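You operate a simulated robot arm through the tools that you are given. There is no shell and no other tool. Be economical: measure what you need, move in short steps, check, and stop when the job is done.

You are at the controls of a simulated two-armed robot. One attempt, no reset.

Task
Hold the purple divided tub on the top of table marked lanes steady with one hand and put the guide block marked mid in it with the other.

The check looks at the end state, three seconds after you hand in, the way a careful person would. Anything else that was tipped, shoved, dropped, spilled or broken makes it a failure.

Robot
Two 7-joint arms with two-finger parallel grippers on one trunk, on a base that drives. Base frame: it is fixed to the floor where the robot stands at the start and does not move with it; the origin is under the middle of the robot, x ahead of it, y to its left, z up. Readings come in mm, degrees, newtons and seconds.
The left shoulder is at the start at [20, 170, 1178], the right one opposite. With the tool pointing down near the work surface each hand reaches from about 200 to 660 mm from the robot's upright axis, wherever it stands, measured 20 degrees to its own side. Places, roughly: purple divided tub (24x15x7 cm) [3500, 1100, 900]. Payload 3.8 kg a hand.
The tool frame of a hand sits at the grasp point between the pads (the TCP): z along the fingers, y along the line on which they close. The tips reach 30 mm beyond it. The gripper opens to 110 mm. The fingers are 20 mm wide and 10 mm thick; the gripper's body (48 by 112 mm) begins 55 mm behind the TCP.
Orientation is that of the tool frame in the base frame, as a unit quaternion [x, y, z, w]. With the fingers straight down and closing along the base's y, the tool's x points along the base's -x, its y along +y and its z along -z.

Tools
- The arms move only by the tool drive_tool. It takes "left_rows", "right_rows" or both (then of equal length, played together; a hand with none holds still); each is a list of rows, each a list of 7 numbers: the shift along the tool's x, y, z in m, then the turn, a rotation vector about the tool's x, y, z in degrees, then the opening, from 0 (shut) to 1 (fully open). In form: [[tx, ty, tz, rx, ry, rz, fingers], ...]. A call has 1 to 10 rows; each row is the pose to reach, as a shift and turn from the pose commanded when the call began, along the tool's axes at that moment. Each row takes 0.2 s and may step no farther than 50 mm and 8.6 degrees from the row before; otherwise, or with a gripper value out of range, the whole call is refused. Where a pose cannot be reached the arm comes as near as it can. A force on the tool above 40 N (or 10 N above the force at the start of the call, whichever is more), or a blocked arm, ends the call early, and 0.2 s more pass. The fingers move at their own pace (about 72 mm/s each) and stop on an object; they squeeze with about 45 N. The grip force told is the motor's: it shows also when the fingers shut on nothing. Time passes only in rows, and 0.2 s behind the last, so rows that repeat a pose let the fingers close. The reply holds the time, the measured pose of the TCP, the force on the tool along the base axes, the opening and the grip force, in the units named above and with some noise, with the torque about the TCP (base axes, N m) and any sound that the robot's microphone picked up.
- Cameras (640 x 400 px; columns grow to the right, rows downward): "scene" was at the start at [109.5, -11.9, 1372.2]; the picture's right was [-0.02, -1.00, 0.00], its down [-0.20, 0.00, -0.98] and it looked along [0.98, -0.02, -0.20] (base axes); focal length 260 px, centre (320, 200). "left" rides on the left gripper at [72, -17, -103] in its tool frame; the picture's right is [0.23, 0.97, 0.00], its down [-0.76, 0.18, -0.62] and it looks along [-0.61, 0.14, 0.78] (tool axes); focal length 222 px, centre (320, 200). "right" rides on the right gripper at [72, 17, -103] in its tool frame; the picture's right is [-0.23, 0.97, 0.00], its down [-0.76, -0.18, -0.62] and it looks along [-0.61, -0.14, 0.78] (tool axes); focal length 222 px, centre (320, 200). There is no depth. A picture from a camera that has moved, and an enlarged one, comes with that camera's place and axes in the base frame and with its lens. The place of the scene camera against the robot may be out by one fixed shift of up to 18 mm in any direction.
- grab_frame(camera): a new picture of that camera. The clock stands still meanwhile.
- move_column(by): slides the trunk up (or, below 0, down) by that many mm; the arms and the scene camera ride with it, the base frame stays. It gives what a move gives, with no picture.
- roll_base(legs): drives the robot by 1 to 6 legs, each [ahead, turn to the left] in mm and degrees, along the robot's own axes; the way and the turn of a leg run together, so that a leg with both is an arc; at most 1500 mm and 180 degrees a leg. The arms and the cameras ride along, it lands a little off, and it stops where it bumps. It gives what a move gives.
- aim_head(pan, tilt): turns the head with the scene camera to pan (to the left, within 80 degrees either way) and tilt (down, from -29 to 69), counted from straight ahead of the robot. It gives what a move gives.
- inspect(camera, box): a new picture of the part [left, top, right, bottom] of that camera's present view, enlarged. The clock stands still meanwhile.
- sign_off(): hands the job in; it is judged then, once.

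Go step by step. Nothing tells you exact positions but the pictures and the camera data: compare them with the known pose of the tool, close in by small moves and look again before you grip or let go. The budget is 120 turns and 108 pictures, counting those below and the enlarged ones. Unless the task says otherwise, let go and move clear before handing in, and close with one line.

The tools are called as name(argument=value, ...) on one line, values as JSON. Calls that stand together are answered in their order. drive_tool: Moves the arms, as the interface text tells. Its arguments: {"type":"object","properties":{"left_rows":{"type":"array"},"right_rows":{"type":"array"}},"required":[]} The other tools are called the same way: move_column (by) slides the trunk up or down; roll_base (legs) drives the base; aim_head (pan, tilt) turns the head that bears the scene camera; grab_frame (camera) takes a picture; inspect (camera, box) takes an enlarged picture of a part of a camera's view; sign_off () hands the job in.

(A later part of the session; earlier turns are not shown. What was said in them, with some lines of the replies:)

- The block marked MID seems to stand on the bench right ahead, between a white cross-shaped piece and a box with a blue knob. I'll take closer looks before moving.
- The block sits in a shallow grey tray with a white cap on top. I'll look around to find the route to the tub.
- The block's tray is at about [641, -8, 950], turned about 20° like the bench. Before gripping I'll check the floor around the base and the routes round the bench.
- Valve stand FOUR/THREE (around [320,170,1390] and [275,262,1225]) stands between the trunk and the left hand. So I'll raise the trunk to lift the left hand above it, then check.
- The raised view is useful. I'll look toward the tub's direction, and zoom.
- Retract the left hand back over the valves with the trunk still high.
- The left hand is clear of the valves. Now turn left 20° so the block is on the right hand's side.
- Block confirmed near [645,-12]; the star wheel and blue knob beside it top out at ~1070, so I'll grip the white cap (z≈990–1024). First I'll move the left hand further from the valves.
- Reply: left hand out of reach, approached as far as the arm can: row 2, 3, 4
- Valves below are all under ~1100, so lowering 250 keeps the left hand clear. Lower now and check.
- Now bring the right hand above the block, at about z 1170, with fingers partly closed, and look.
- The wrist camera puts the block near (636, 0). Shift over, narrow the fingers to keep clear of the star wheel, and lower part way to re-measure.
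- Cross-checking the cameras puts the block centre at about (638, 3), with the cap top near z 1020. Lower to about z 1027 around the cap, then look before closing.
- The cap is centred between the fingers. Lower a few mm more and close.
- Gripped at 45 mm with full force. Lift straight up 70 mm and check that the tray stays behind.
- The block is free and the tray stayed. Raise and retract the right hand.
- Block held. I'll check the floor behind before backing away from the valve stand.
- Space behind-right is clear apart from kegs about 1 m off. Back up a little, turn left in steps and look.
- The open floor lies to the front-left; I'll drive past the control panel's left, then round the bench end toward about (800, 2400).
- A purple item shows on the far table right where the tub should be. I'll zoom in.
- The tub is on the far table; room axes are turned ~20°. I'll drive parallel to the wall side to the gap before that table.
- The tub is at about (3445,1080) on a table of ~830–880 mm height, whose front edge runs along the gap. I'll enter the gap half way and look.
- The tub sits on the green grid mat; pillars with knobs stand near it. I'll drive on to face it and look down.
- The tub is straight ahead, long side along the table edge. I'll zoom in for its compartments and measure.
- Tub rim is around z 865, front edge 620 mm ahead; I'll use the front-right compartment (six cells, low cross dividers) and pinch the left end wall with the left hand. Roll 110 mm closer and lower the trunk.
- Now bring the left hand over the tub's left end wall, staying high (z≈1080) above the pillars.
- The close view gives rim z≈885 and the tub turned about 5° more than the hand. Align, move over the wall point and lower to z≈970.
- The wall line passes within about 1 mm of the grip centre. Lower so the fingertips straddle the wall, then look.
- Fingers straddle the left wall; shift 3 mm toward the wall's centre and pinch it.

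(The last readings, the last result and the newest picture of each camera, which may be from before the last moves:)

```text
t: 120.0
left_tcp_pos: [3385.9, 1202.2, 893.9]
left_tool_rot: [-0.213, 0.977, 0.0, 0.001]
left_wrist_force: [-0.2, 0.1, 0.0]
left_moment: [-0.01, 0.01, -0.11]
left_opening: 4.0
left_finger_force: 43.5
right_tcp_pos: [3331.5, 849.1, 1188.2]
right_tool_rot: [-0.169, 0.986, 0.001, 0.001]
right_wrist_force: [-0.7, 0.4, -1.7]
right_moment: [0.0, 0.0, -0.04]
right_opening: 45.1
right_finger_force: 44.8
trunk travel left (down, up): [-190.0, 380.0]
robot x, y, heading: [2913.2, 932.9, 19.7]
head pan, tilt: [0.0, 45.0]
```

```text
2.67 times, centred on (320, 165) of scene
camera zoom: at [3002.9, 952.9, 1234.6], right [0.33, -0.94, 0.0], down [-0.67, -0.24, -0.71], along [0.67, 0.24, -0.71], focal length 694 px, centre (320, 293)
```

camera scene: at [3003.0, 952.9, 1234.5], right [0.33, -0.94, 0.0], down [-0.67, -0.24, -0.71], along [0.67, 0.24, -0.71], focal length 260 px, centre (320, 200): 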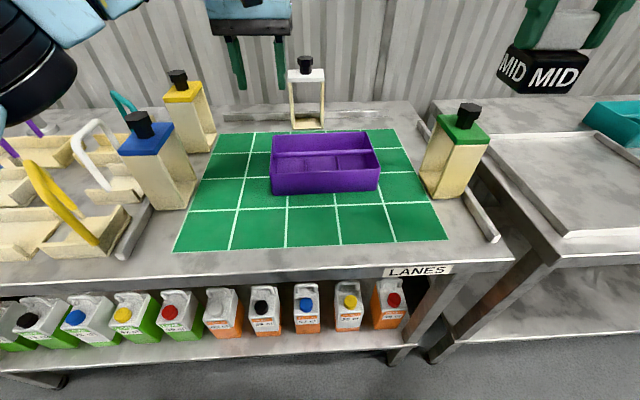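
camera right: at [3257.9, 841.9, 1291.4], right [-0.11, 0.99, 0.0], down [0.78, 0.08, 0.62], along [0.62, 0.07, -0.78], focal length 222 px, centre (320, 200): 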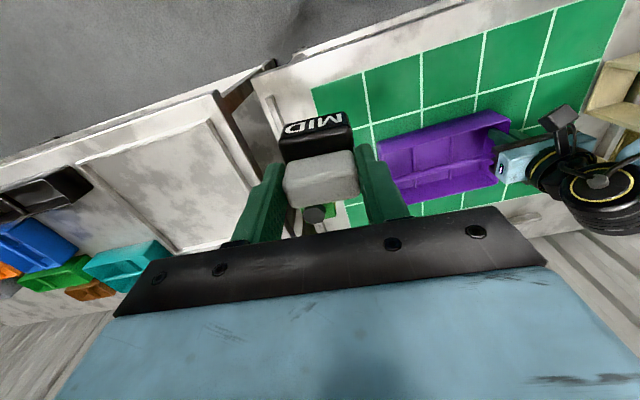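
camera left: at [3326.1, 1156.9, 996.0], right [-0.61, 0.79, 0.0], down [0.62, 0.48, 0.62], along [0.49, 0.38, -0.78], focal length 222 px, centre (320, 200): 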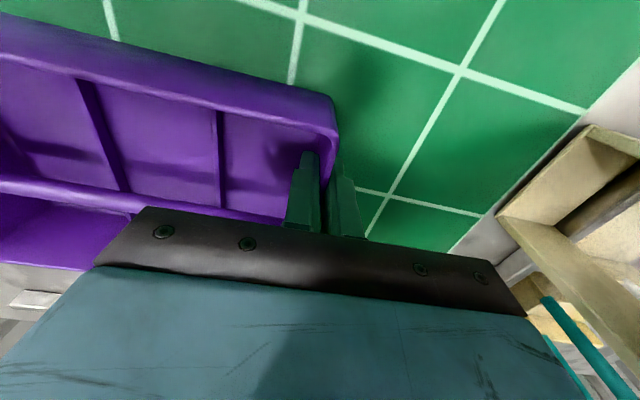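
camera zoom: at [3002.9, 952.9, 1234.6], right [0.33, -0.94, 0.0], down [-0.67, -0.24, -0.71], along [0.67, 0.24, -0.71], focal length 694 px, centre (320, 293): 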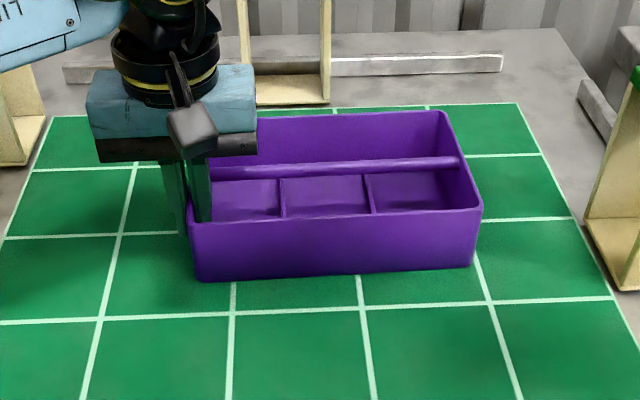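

The left hand holds the wall (4 mm thick). Now bring the block above the front-right cell, about (3467,1026), high first.

drive_tool(right_rows=[[-0.035, 0.022, 0, 0, 0, 0, 0.1], [-0.07, 0.045, 0, 0, 0, 0, 0.1], [-0.105, 0.068, 0, 0, 0, -2, 0.1], [-0.14, 0.09, 0.02, 0, 0, -4, 0.1], [-0.17, 0.11, 0.045, 0, 0, -5.3, 0.1], [-0.186, 0.12, 0.08, 0, 0, -5.3, 0.1], [-0.186, 0.12, 0.12, 0, 0, -5.3, 0.1]])

grab_frame(camera="right")

grab_frame(camera="scene")

grab_frame(camera="left")

```text
t: 121.6
left_tcp_pos: [3386.0, 1204.0, 894.0]
left_tool_rot: [-0.211, 0.977, 0.0, 0.001]
left_wrist_force: [0.8, -0.6, -0.4]
left_moment: [0.17, 0.24, -0.01]
left_opening: 3.7
left_finger_force: 43.6
right_tcp_pos: [3467.5, 1026.0, 1069.1]
right_tool_rot: [-0.214, 0.977, 0.001, 0.0]
right_wrist_force: [-0.7, 0.6, -1.2]
right_moment: [0.02, 0.04, 0.01]
right_opening: 45.3
right_finger_force: 45.1
trunk travel left (down, up): [-190.0, 380.0]
robot x, y, heading: [2907.9, 930.0, 19.4]
head pan, tilt: [0.0, 45.0]
```

```text
38 pictures are left
camera right: at [3394.8, 1010.5, 1171.1], right [-0.2, 0.98, 0.0], down [0.77, 0.16, 0.62], along [0.61, 0.13, -0.78], focal length 222 px, centre (320, 200)
```

right: 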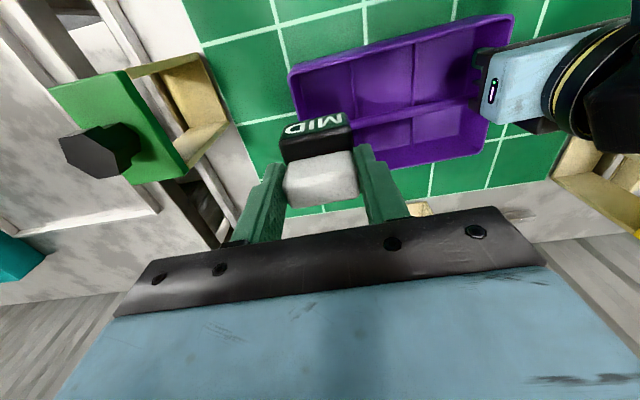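

```text
37 pictures are left
camera scene: at [3003.2, 952.7, 1234.5], right [0.33, -0.94, 0.0], down [-0.67, -0.24, -0.71], along [0.67, 0.24, -0.71], focal length 260 px, centre (320, 200)
```

scene: 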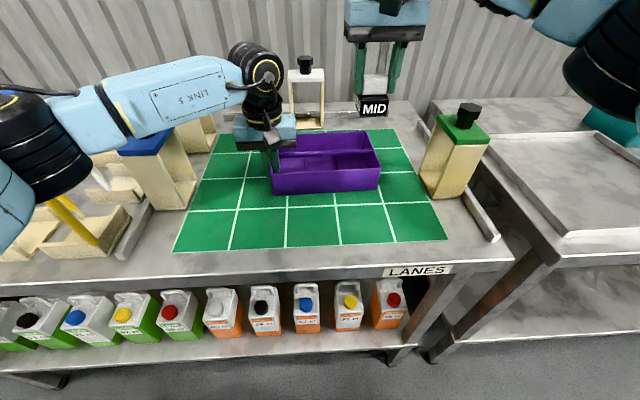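

```text
36 pictures are left
camera left: at [3326.4, 1156.8, 996.0], right [-0.61, 0.79, 0.0], down [0.62, 0.48, 0.62], along [0.49, 0.38, -0.78], focal length 222 px, centre (320, 200)
```

left: 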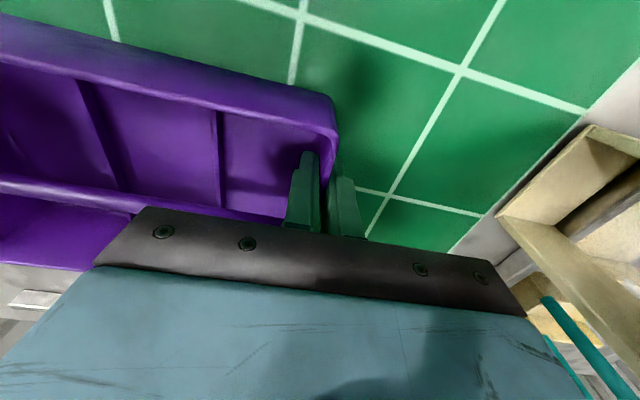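

Estimates differ by ~14 mm along the tub; lower to just above the rim and look again to resolve it.

drive_tool(right_rows=[[0, 0.003, 0.03, 0, 0, 0, 0.1], [0, 0.006, 0.06, 0, 0, 0, 0.1], [0, 0.006, 0.085, 0, 0, 0, 0.1]])

grab_frame(camera="right")

inspect(camera="scene", box=[230, 60, 430, 210])

```text
t: 122.4
left_tcp_pos: [3385.9, 1202.3, 893.4]
left_tool_rot: [-0.213, 0.977, 0.0, 0.001]
left_wrist_force: [1.5, -0.5, -0.2]
left_moment: [0.02, 0.14, 0.01]
left_opening: 3.9
left_finger_force: 43.7
right_tcp_pos: [3464.6, 1031.8, 984.0]
right_tool_rot: [-0.213, 0.977, 0.001, 0.0]
right_wrist_force: [-0.4, 0.1, 0.0]
right_moment: [0.01, 0.0, 0.0]
right_opening: 45.2
right_finger_force: 45.1
trunk travel left (down, up): [-190.0, 380.0]
robot x, y, heading: [2908.3, 925.3, 19.5]
head pan, tilt: [0.0, 45.0]
```

```text
35 pictures are left
camera right: at [3391.5, 1015.8, 1087.0], right [-0.2, 0.98, 0.0], down [0.77, 0.16, 0.62], along [0.61, 0.13, -0.78], focal length 222 px, centre (320, 200)
```

right: 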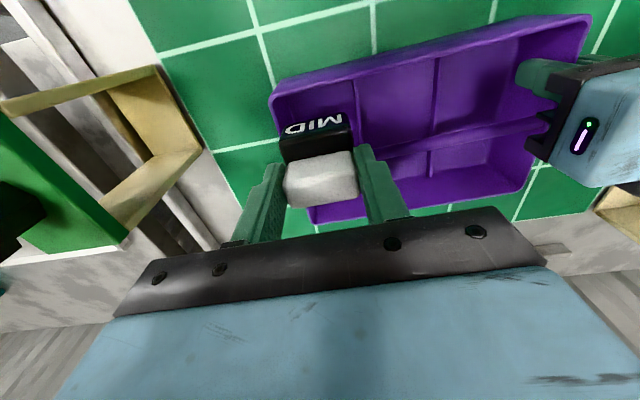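

```text
2.67 times, centred on (330, 135) of scene
camera zoom: at [3003.0, 952.9, 1234.6], right [0.33, -0.94, 0.0], down [-0.67, -0.24, -0.71], along [0.67, 0.24, -0.71], focal length 694 px, centre (293, 373)
```

zoom: 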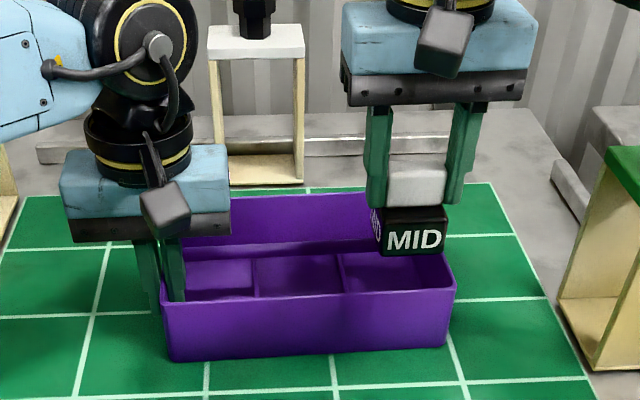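

Relative views say shift about 4 mm further in and 3 mm left; do so and lower to just at rim height, then check again.

drive_tool(right_rows=[[-0.004, 0.0035, 0, 0, 0, 0, 0.1], [-0.004, 0.0035, 0.015, 0, 0, 0, 0.1], [-0.004, 0.0035, 0.028, 0, 0, 0, 0.1]])

grab_frame(camera="right")

inspect(camera="scene", box=[290, 90, 410, 200])

grab_frame(camera="left")

```text
t: 123.2
left_tcp_pos: [3386.2, 1204.5, 893.8]
left_tool_rot: [-0.214, 0.977, 0.001, 0.001]
left_wrist_force: [5.9, 2.8, -0.2]
left_moment: [-0.05, 0.19, 0.85]
left_opening: 3.8
left_finger_force: 43.4
right_tcp_pos: [3465.1, 1035.7, 955.6]
right_tool_rot: [-0.215, 0.977, 0.0, 0.0]
right_wrist_force: [-5.2, -1.8, -0.9]
right_moment: [-0.1, 0.38, 0.13]
right_opening: 45.2
right_finger_force: 45.4
trunk travel left (down, up): [-190.0, 380.0]
robot x, y, heading: [2909.2, 925.1, 19.4]
head pan, tilt: [0.0, 45.0]
```

```text
33 pictures are left
camera right: at [3393.6, 1020.9, 1059.0], right [-0.2, 0.98, 0.0], down [0.77, 0.16, 0.62], along [0.61, 0.13, -0.78], focal length 222 px, centre (320, 200)
```

right: 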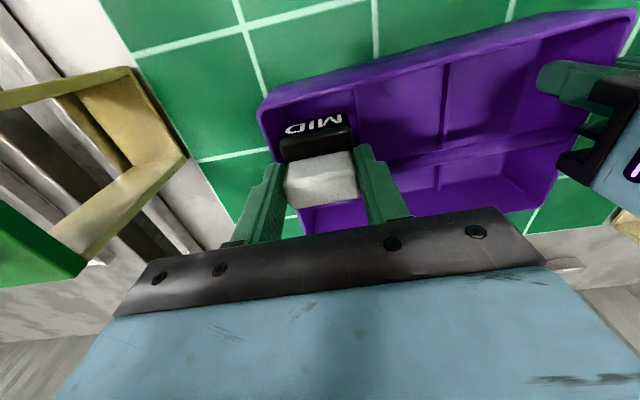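

```text
3.64 times, centred on (350, 145) of scene
camera zoom: at [3002.9, 953.0, 1234.6], right [0.33, -0.94, 0.0], down [-0.67, -0.24, -0.71], along [0.67, 0.24, -0.71], focal length 947 px, centre (211, 400)
```

zoom: 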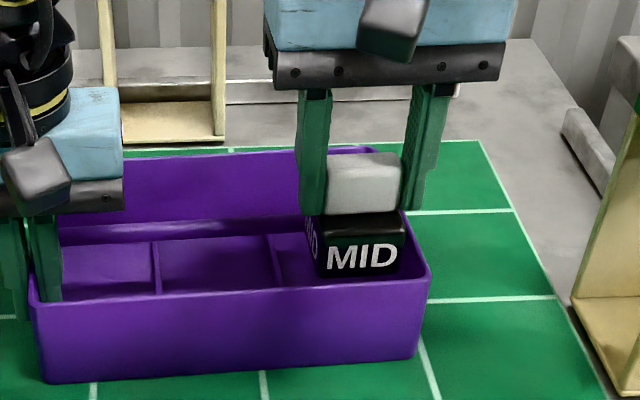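

```text
31 pictures are left
camera left: at [3326.5, 1157.7, 996.0], right [-0.61, 0.79, 0.0], down [0.62, 0.48, 0.63], along [0.49, 0.38, -0.78], focal length 222 px, centre (320, 200)
```

left: 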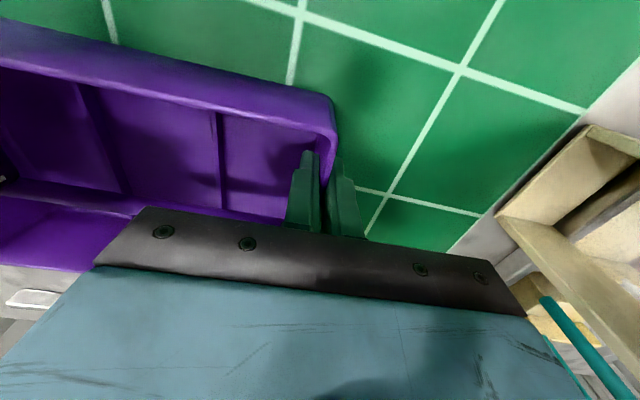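

Light sideways contact (≈5 N): the block's back touches the long divider. Ease 5 mm back toward me and check the force.

drive_tool(right_rows=[[0.003, 0, 0, 0, 0, 0, 0.1], [0.006, 0, 0, 0, 0, 0, 0.1]])

inspect(camera="scene", box=[290, 90, 410, 200])

```text
t: 123.8
left_tcp_pos: [3384.5, 1202.2, 893.7]
left_tool_rot: [-0.211, 0.977, 0.001, 0.001]
left_wrist_force: [0.4, 1.5, 0.9]
left_moment: [0.15, -0.2, 0.15]
left_opening: 3.7
left_finger_force: 43.7
right_tcp_pos: [3461.4, 1033.1, 956.5]
right_tool_rot: [-0.214, 0.977, 0.001, 0.002]
right_wrist_force: [-0.7, -0.9, -0.3]
right_moment: [-0.01, 0.0, -0.01]
right_opening: 45.3
right_finger_force: 44.8
trunk travel left (down, up): [-190.0, 380.0]
robot x, y, heading: [2910.5, 924.0, 19.7]
head pan, tilt: [0.0, 45.0]
```

```text
3.64 times, centred on (350, 145) of scene
camera zoom: at [3002.8, 953.0, 1234.6], right [0.33, -0.94, 0.0], down [-0.67, -0.24, -0.71], along [0.67, 0.24, -0.71], focal length 947 px, centre (211, 400)
```

zoom: 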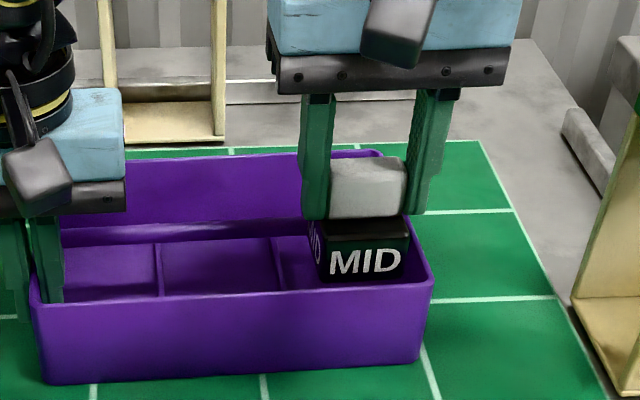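

Force released. Lower slowly into the cell, watching the force.

drive_tool(right_rows=[[0, 0, 0.008, 0, 0, 0, 0.1], [0, 0, 0.016, 0, 0, 0, 0.1], [0, 0, 0.024, 0, 0, 0, 0.1]])

inspect(camera="scene", box=[290, 90, 410, 200])

grab_frame(camera="right")

```text
t: 124.6
left_tcp_pos: [3385.3, 1203.2, 894.0]
left_tool_rot: [-0.211, 0.977, 0.0, 0.002]
left_wrist_force: [0.9, -0.7, -0.1]
left_moment: [0.07, -0.12, 0.07]
left_opening: 3.3
left_finger_force: 43.8
right_tcp_pos: [3461.4, 1033.9, 931.6]
right_tool_rot: [-0.214, 0.977, 0.001, 0.0]
right_wrist_force: [-0.5, 0.4, -1.8]
right_moment: [0.01, -0.01, 0.01]
right_opening: 45.2
right_finger_force: 44.8
trunk travel left (down, up): [-190.0, 380.0]
robot x, y, heading: [2911.8, 930.0, 19.6]
head pan, tilt: [0.0, 45.0]
```

```text
3.64 times, centred on (350, 145) of scene
camera zoom: at [3002.8, 952.9, 1234.6], right [0.33, -0.94, 0.0], down [-0.67, -0.24, -0.71], along [0.67, 0.24, -0.71], focal length 947 px, centre (211, 400)
```

zoom: 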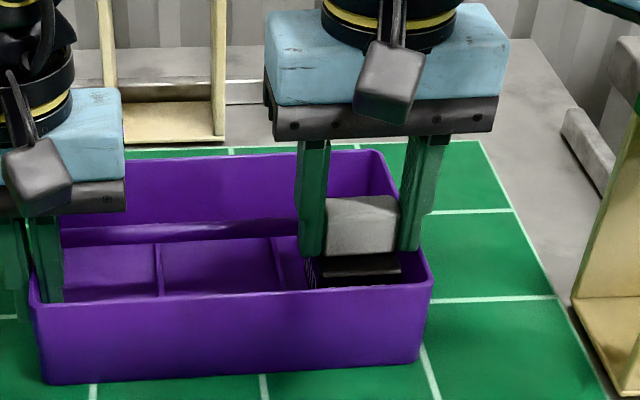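

```text
28 pictures are left
camera right: at [3388.5, 1018.3, 1034.4], right [-0.2, 0.98, 0.0], down [0.77, 0.16, 0.62], along [0.61, 0.13, -0.78], focal length 222 px, centre (320, 200)
```

right: 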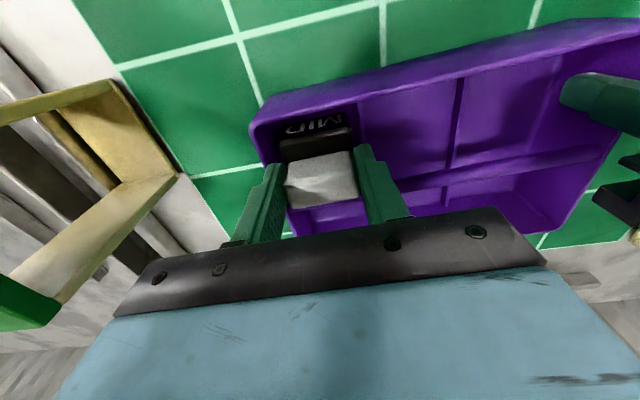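

Well inside the cell with ~5 mm finger clearance on the right. Continue down in small increments.

drive_tool(right_rows=[[0, 0, 0.01, 0, 0, 0, 0.1], [0, 0, 0.02, 0, 0, 0, 0.1], [0, 0, 0.03, 0, 0, 0, 0.1]])

drive_tool(right_rows=[[0, 0, 0.004, 0, 0, 0, 0.1]])

inspect(camera="scene", box=[290, 90, 410, 200])

```text
t: 125.4
left_tcp_pos: [3382.9, 1202.8, 894.6]
left_tool_rot: [-0.213, 0.977, 0.001, 0.001]
left_wrist_force: [2.1, -0.2, -5.5]
left_moment: [0.11, -0.1, 0.46]
left_opening: 3.8
left_finger_force: 43.5
right_tcp_pos: [3461.7, 1034.0, 907.7]
right_tool_rot: [-0.213, 0.977, 0.003, 0.004]
right_wrist_force: [-1.1, -4.3, 33.9]
right_moment: [-0.44, 0.37, -0.01]
right_opening: 45.5
right_finger_force: 45.6
trunk travel left (down, up): [-190.0, 380.0]
robot x, y, heading: [2910.6, 925.2, 19.4]
head pan, tilt: [0.0, 45.0]
```

```text
t: 125.8
left_tcp_pos: [3384.5, 1203.6, 892.9]
left_tool_rot: [-0.214, 0.977, 0.0, 0.001]
left_wrist_force: [0.5, 0.9, 4.0]
left_moment: [-0.25, 0.44, 0.12]
left_opening: 3.9
left_finger_force: 43.4
right_tcp_pos: [3462.8, 1035.1, 908.9]
right_tool_rot: [-0.214, 0.977, 0.005, 0.005]
right_wrist_force: [-2.5, -1.7, 8.4]
right_moment: [-0.35, 0.15, -0.01]
right_opening: 45.1
right_finger_force: 45.4
trunk travel left (down, up): [-190.0, 380.0]
robot x, y, heading: [2909.5, 929.8, 19.4]
head pan, tilt: [0.0, 45.0]
stopped in row 1 (right hand): the force on the tool passed its limit at 48 N (the readings are from after the stop); the commanded pose is now the measured one
```

```text
3.64 times, centred on (350, 145) of scene
camera zoom: at [3001.9, 952.6, 1234.6], right [0.33, -0.94, 0.0], down [-0.67, -0.24, -0.71], along [0.67, 0.24, -0.71], focal length 947 px, centre (211, 400)
```

zoom: 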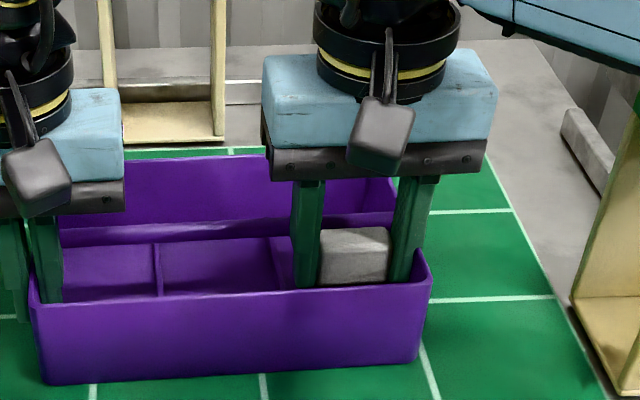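

Contact at z≈908. I need to know whether it's on the floor of the cell or catching on something.

inspect(camera="right", box=[220, 60, 460, 210])

inspect(camera="scene", box=[330, 120, 390, 180])

grab_frame(camera="left")

```text
2.67 times, centred on (340, 135) of right
camera zoom: at [3388.5, 1018.5, 1010.1], right [-0.2, 0.98, 0.01], down [0.76, 0.15, 0.63], along [0.62, 0.13, -0.77], focal length 592 px, centre (267, 373)
```

zoom: 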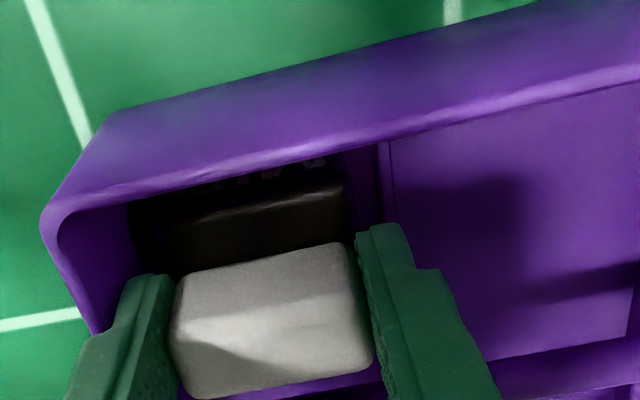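

```text
6.67 times, centred on (360, 150) of scene
camera zoom: at [3001.9, 952.6, 1234.6], right [0.33, -0.94, 0.0], down [-0.67, -0.24, -0.71], along [0.67, 0.24, -0.71], focal length 1736 px, centre (53, 533)
```

zoom: 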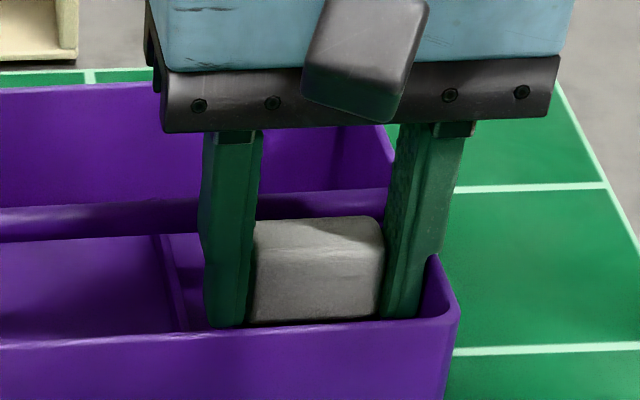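

```text
24 pictures are left
camera left: at [3325.5, 1156.9, 996.0], right [-0.61, 0.79, 0.0], down [0.62, 0.48, 0.62], along [0.49, 0.38, -0.78], focal length 222 px, centre (320, 200)
```

left: 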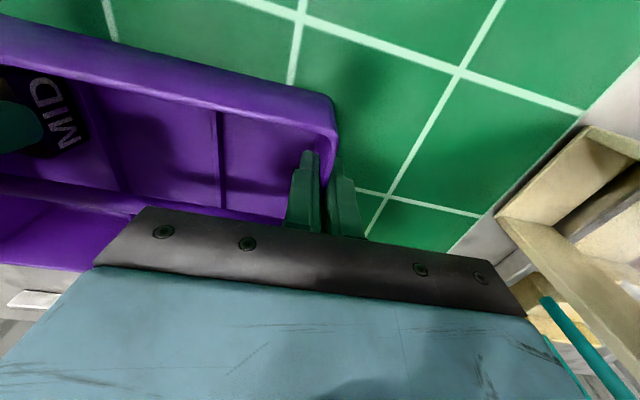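

inspect(camera="left", box=[0, 20, 240, 220])

```text
2.00 times, centred on (120, 120) of left
camera zoom: at [3325.5, 1156.9, 996.0], right [-0.61, 0.79, 0.0], down [0.62, 0.48, 0.62], along [0.49, 0.38, -0.78], focal length 444 px, centre (720, 360)
```

zoom: 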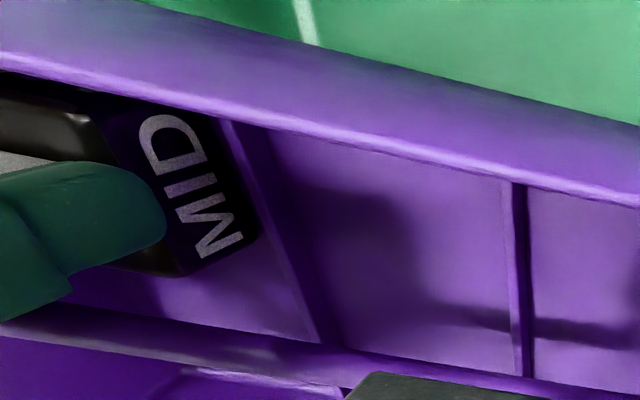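

The numbers agree: tub rim ≈898, table ≈838, block bottom ≈845, and the torque shows contact under the block — so it stands on the cell floor. I'll open just a few mm to release.

drive_tool(right_rows=[[0, 0, 0, 0, 0, 0, 0.45], [0, 0, 0, 0, 0, 0, 0.46], [0, 0, 0, 0, 0, 0, 0.46]])

inspect(camera="scene", box=[290, 90, 410, 200])

inspect(camera="right", box=[220, 60, 460, 210])

```text
t: 126.6
left_tcp_pos: [3384.6, 1203.2, 894.4]
left_tool_rot: [-0.214, 0.977, 0.0, 0.001]
left_wrist_force: [3.7, 0.4, 8.5]
left_moment: [-0.26, 0.52, 0.23]
left_opening: 4.1
left_finger_force: 43.9
right_tcp_pos: [3462.1, 1034.4, 907.0]
right_tool_rot: [-0.214, 0.977, 0.005, 0.006]
right_wrist_force: [0.8, 3.3, 14.7]
right_moment: [-0.17, -0.13, 0.01]
right_opening: 49.3
right_finger_force: 0.1
trunk travel left (down, up): [-190.0, 380.0]
robot x, y, heading: [2911.4, 928.1, 19.3]
head pan, tilt: [0.0, 45.0]
```

```text
3.64 times, centred on (350, 145) of scene
camera zoom: at [3001.8, 952.7, 1234.8], right [0.33, -0.94, 0.0], down [-0.67, -0.24, -0.71], along [0.67, 0.24, -0.71], focal length 947 px, centre (211, 400)
```

zoom: 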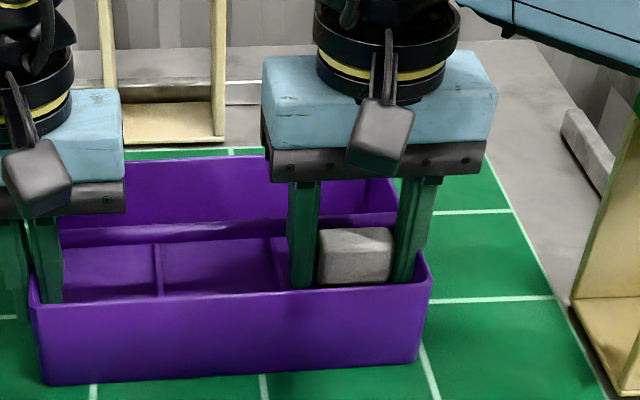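

```text
2.67 times, centred on (340, 135) of right
camera zoom: at [3388.4, 1018.7, 1009.8], right [-0.2, 0.98, 0.01], down [0.76, 0.15, 0.63], along [0.62, 0.13, -0.77], focal length 592 px, centre (267, 373)
```

zoom: 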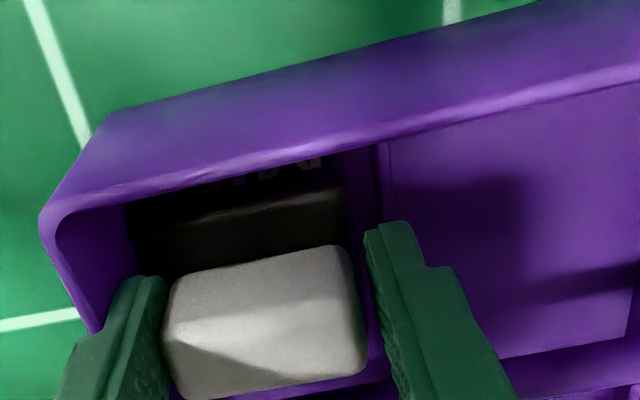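

The block is released, standing free between the fingers. Raise the right hand straight up.

drive_tool(right_rows=[[0, 0, -0.01, 0, 0, 0, 0.46], [0, 0, -0.03, 0, 0, 0, 0.46], [0, 0, -0.06, 0, 0, 0, 0.46], [0, 0, -0.1, 0, 0, 0, 0.46], [0, 0, -0.145, 0, 0, 0, 0.46], [0, 0, -0.19, 0, 0, 0, 0.46]])

grab_frame(camera="right")

inspect(camera="scene", box=[250, 90, 410, 200])

```text
t: 128.0
left_tcp_pos: [3383.8, 1202.8, 894.8]
left_tool_rot: [-0.212, 0.977, 0.0, 0.001]
left_wrist_force: [-1.3, -1.6, 15.8]
left_moment: [-0.08, -0.59, 0.07]
left_opening: 3.3
left_finger_force: 43.7
right_tcp_pos: [3458.4, 1031.5, 1098.1]
right_tool_rot: [-0.214, 0.977, 0.004, 0.004]
right_wrist_force: [0.7, 0.2, 0.1]
right_moment: [0.06, 0.0, -0.01]
right_opening: 50.3
right_finger_force: 0.0
trunk travel left (down, up): [-190.0, 380.0]
robot x, y, heading: [2909.6, 929.2, 19.4]
head pan, tilt: [0.0, 45.0]
```

```text
20 pictures are left
camera right: at [3385.7, 1015.9, 1199.2], right [-0.2, 0.98, 0.01], down [0.76, 0.15, 0.63], along [0.62, 0.13, -0.78], focal length 222 px, centre (320, 200)
```

right: 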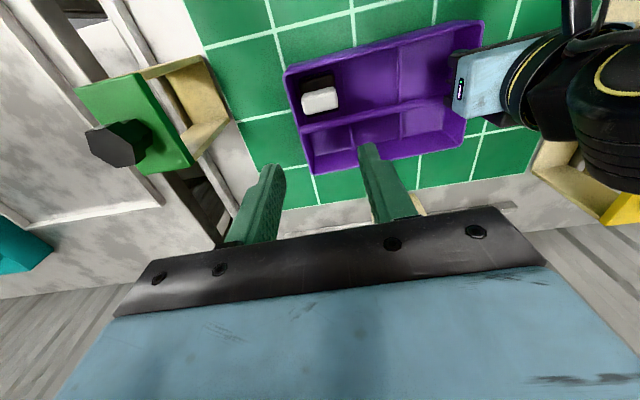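

```text
3.64 times, centred on (330, 145) of scene
camera zoom: at [3001.9, 952.1, 1234.7], right [0.33, -0.94, 0.0], down [-0.67, -0.24, -0.71], along [0.67, 0.24, -0.71], focal length 947 px, centre (284, 400)
```

zoom: 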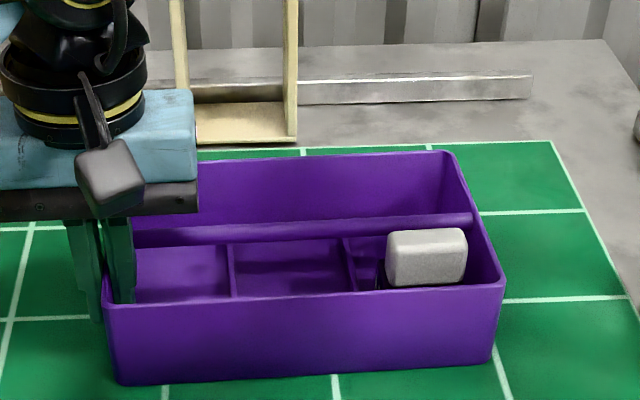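

The block stands upright in the front-right cell. Check its level from above, then release the left hand.

inspect(camera="right", box=[270, 20, 430, 180])

drive_tool(right_rows=[[0.04, -0.02, -0.02, 0, 0, 0, 0.46], [0.08, -0.04, -0.04, 0, 0, 0, 0.46], [0.12, -0.06, -0.06, 0, 0, 0, 0.46], [0.16, -0.08, -0.08, 0, 0, 0, 0.46]])

drive_tool(left_rows=[[0, 0, 0, 0, 0, 0, 0.08], [0, 0, 0, 0, 0, 0, 0.18], [0, 0, 0, 0, 0, 0, 0.3], [0, 0, 0, 0, 0, 0, 0.35]])

grab_frame(camera="left")

inspect(camera="scene", box=[230, 80, 410, 200])

```text
2.50 times, centred on (350, 100) of right
camera zoom: at [3385.7, 1015.9, 1199.2], right [-0.2, 0.98, 0.01], down [0.76, 0.15, 0.63], along [0.62, 0.13, -0.78], focal length 555 px, centre (245, 450)
```

zoom: 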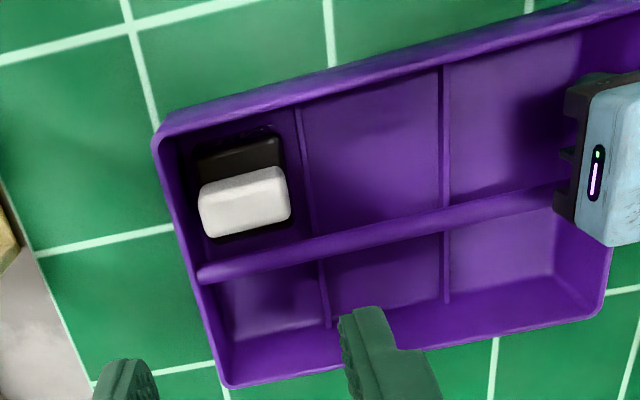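

```text
t: 129.0
left_tcp_pos: [3384.0, 1202.9, 893.8]
left_tool_rot: [-0.213, 0.977, 0.001, 0.0]
left_wrist_force: [-2.1, -2.5, 18.4]
left_moment: [0.33, -0.73, 0.16]
left_opening: 3.6
left_finger_force: 43.7
right_tcp_pos: [3347.1, 890.4, 1173.7]
right_tool_rot: [-0.214, 0.977, 0.004, 0.005]
right_wrist_force: [0.3, 0.1, 0.3]
right_moment: [-0.03, 0.04, -0.05]
right_opening: 50.4
right_finger_force: 0.0
trunk travel left (down, up): [-190.0, 380.0]
robot x, y, heading: [2909.1, 925.9, 19.5]
head pan, tilt: [0.0, 45.0]
```

```text
t: 130.0
left_tcp_pos: [3384.5, 1204.6, 892.2]
left_tool_rot: [-0.214, 0.977, 0.001, -0.001]
left_wrist_force: [-0.7, -0.5, -0.5]
left_moment: [0.01, -0.02, 0.0]
left_opening: 38.5
left_finger_force: 0.1
right_tcp_pos: [3347.7, 890.9, 1174.1]
right_tool_rot: [-0.214, 0.977, 0.004, 0.005]
right_wrist_force: [0.3, 0.1, -0.7]
right_moment: [-0.01, -0.03, 0.0]
right_opening: 50.8
right_finger_force: 0.0
trunk travel left (down, up): [-190.0, 380.0]
robot x, y, heading: [2910.5, 927.1, 19.6]
head pan, tilt: [0.0, 45.0]
```

```text
17 pictures are left
camera left: at [3326.2, 1157.0, 994.8], right [-0.61, 0.79, 0.0], down [0.62, 0.48, 0.62], along [0.49, 0.38, -0.78], focal length 222 px, centre (320, 200)
```

left: 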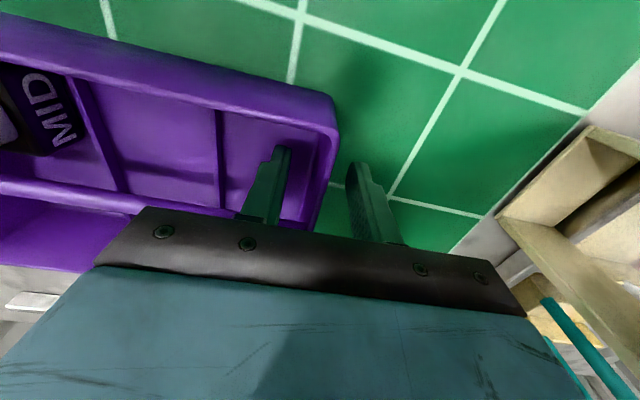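

```text
3.33 times, centred on (320, 140) of scene
camera zoom: at [3003.0, 952.8, 1234.6], right [0.33, -0.94, 0.0], down [-0.67, -0.24, -0.71], along [0.67, 0.24, -0.71], focal length 868 px, centre (320, 400)
```

zoom: 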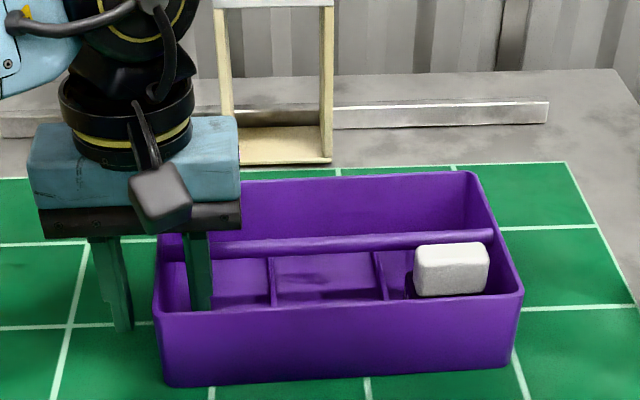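

The left fingers are free of the wall and the block sits well. Raise the left hand straight up, then back away from the table.

drive_tool(left_rows=[[0, 0, -0.02, 0, 0, 0, 0.35], [0, 0, -0.05, 0, 0, 0, 0.35], [0, 0, -0.09, 0, 0, 0, 0.35], [0, 0, -0.135, 0, 0, 0, 0.35], [0, 0, -0.18, 0, 0, 0, 0.35], [0.03, 0, -0.21, 0, 0, 0, 0.35], [0.07, 0, -0.23, 0, 0, 0, 0.35], [0.11, 0, -0.24, 0, 0, 0, 0.35], [0.15, 0, -0.24, 0, 0, 0, 0.35]])

grab_frame(camera="scene")

inspect(camera="scene", box=[230, 100, 410, 220])

```text
t: 132.0
left_tcp_pos: [3245.7, 1140.5, 1131.8]
left_tool_rot: [-0.213, 0.977, 0.0, 0.0]
left_wrist_force: [0.2, 0.8, -0.2]
left_moment: [0.0, -0.02, -0.02]
left_opening: 38.4
left_finger_force: 0.0
right_tcp_pos: [3346.6, 892.5, 1174.7]
right_tool_rot: [-0.214, 0.977, 0.004, 0.006]
right_wrist_force: [0.1, -0.2, -0.1]
right_moment: [0.03, 0.0, -0.02]
right_opening: 50.5
right_finger_force: 0.1
trunk travel left (down, up): [-190.0, 380.0]
robot x, y, heading: [2909.0, 926.6, 19.2]
head pan, tilt: [0.0, 45.0]
```

```text
15 pictures are left
camera scene: at [3002.6, 952.7, 1234.6], right [0.33, -0.94, 0.0], down [-0.67, -0.24, -0.71], along [0.67, 0.24, -0.71], focal length 260 px, centre (320, 200)
```

scene: 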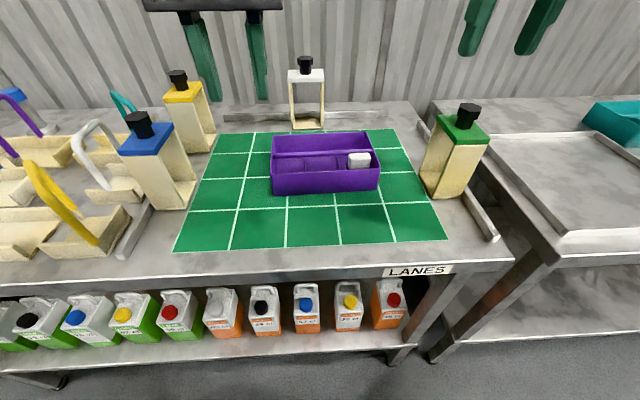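

```text
3.33 times, centred on (320, 160) of scene
camera zoom: at [3002.6, 952.7, 1234.6], right [0.33, -0.94, 0.0], down [-0.67, -0.24, -0.71], along [0.67, 0.24, -0.71], focal length 868 px, centre (320, 333)
```

zoom: 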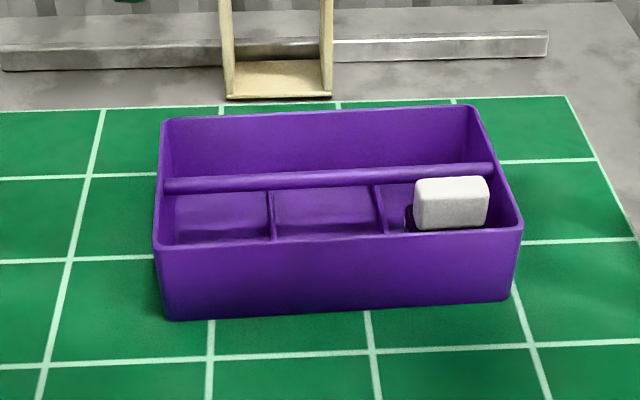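

The MID block stands in the tub's front-right cell. The tub hasn't shifted, the pillars stand as before and both hands are clear, so I'm handing in.

sign_off()

```text
The job is handed in.
```

The guide block marked MID is standing upright in the front-right cell of the purple tub on the LANES table. I held the tub by its left wall while placing it, and both hands are now clear.
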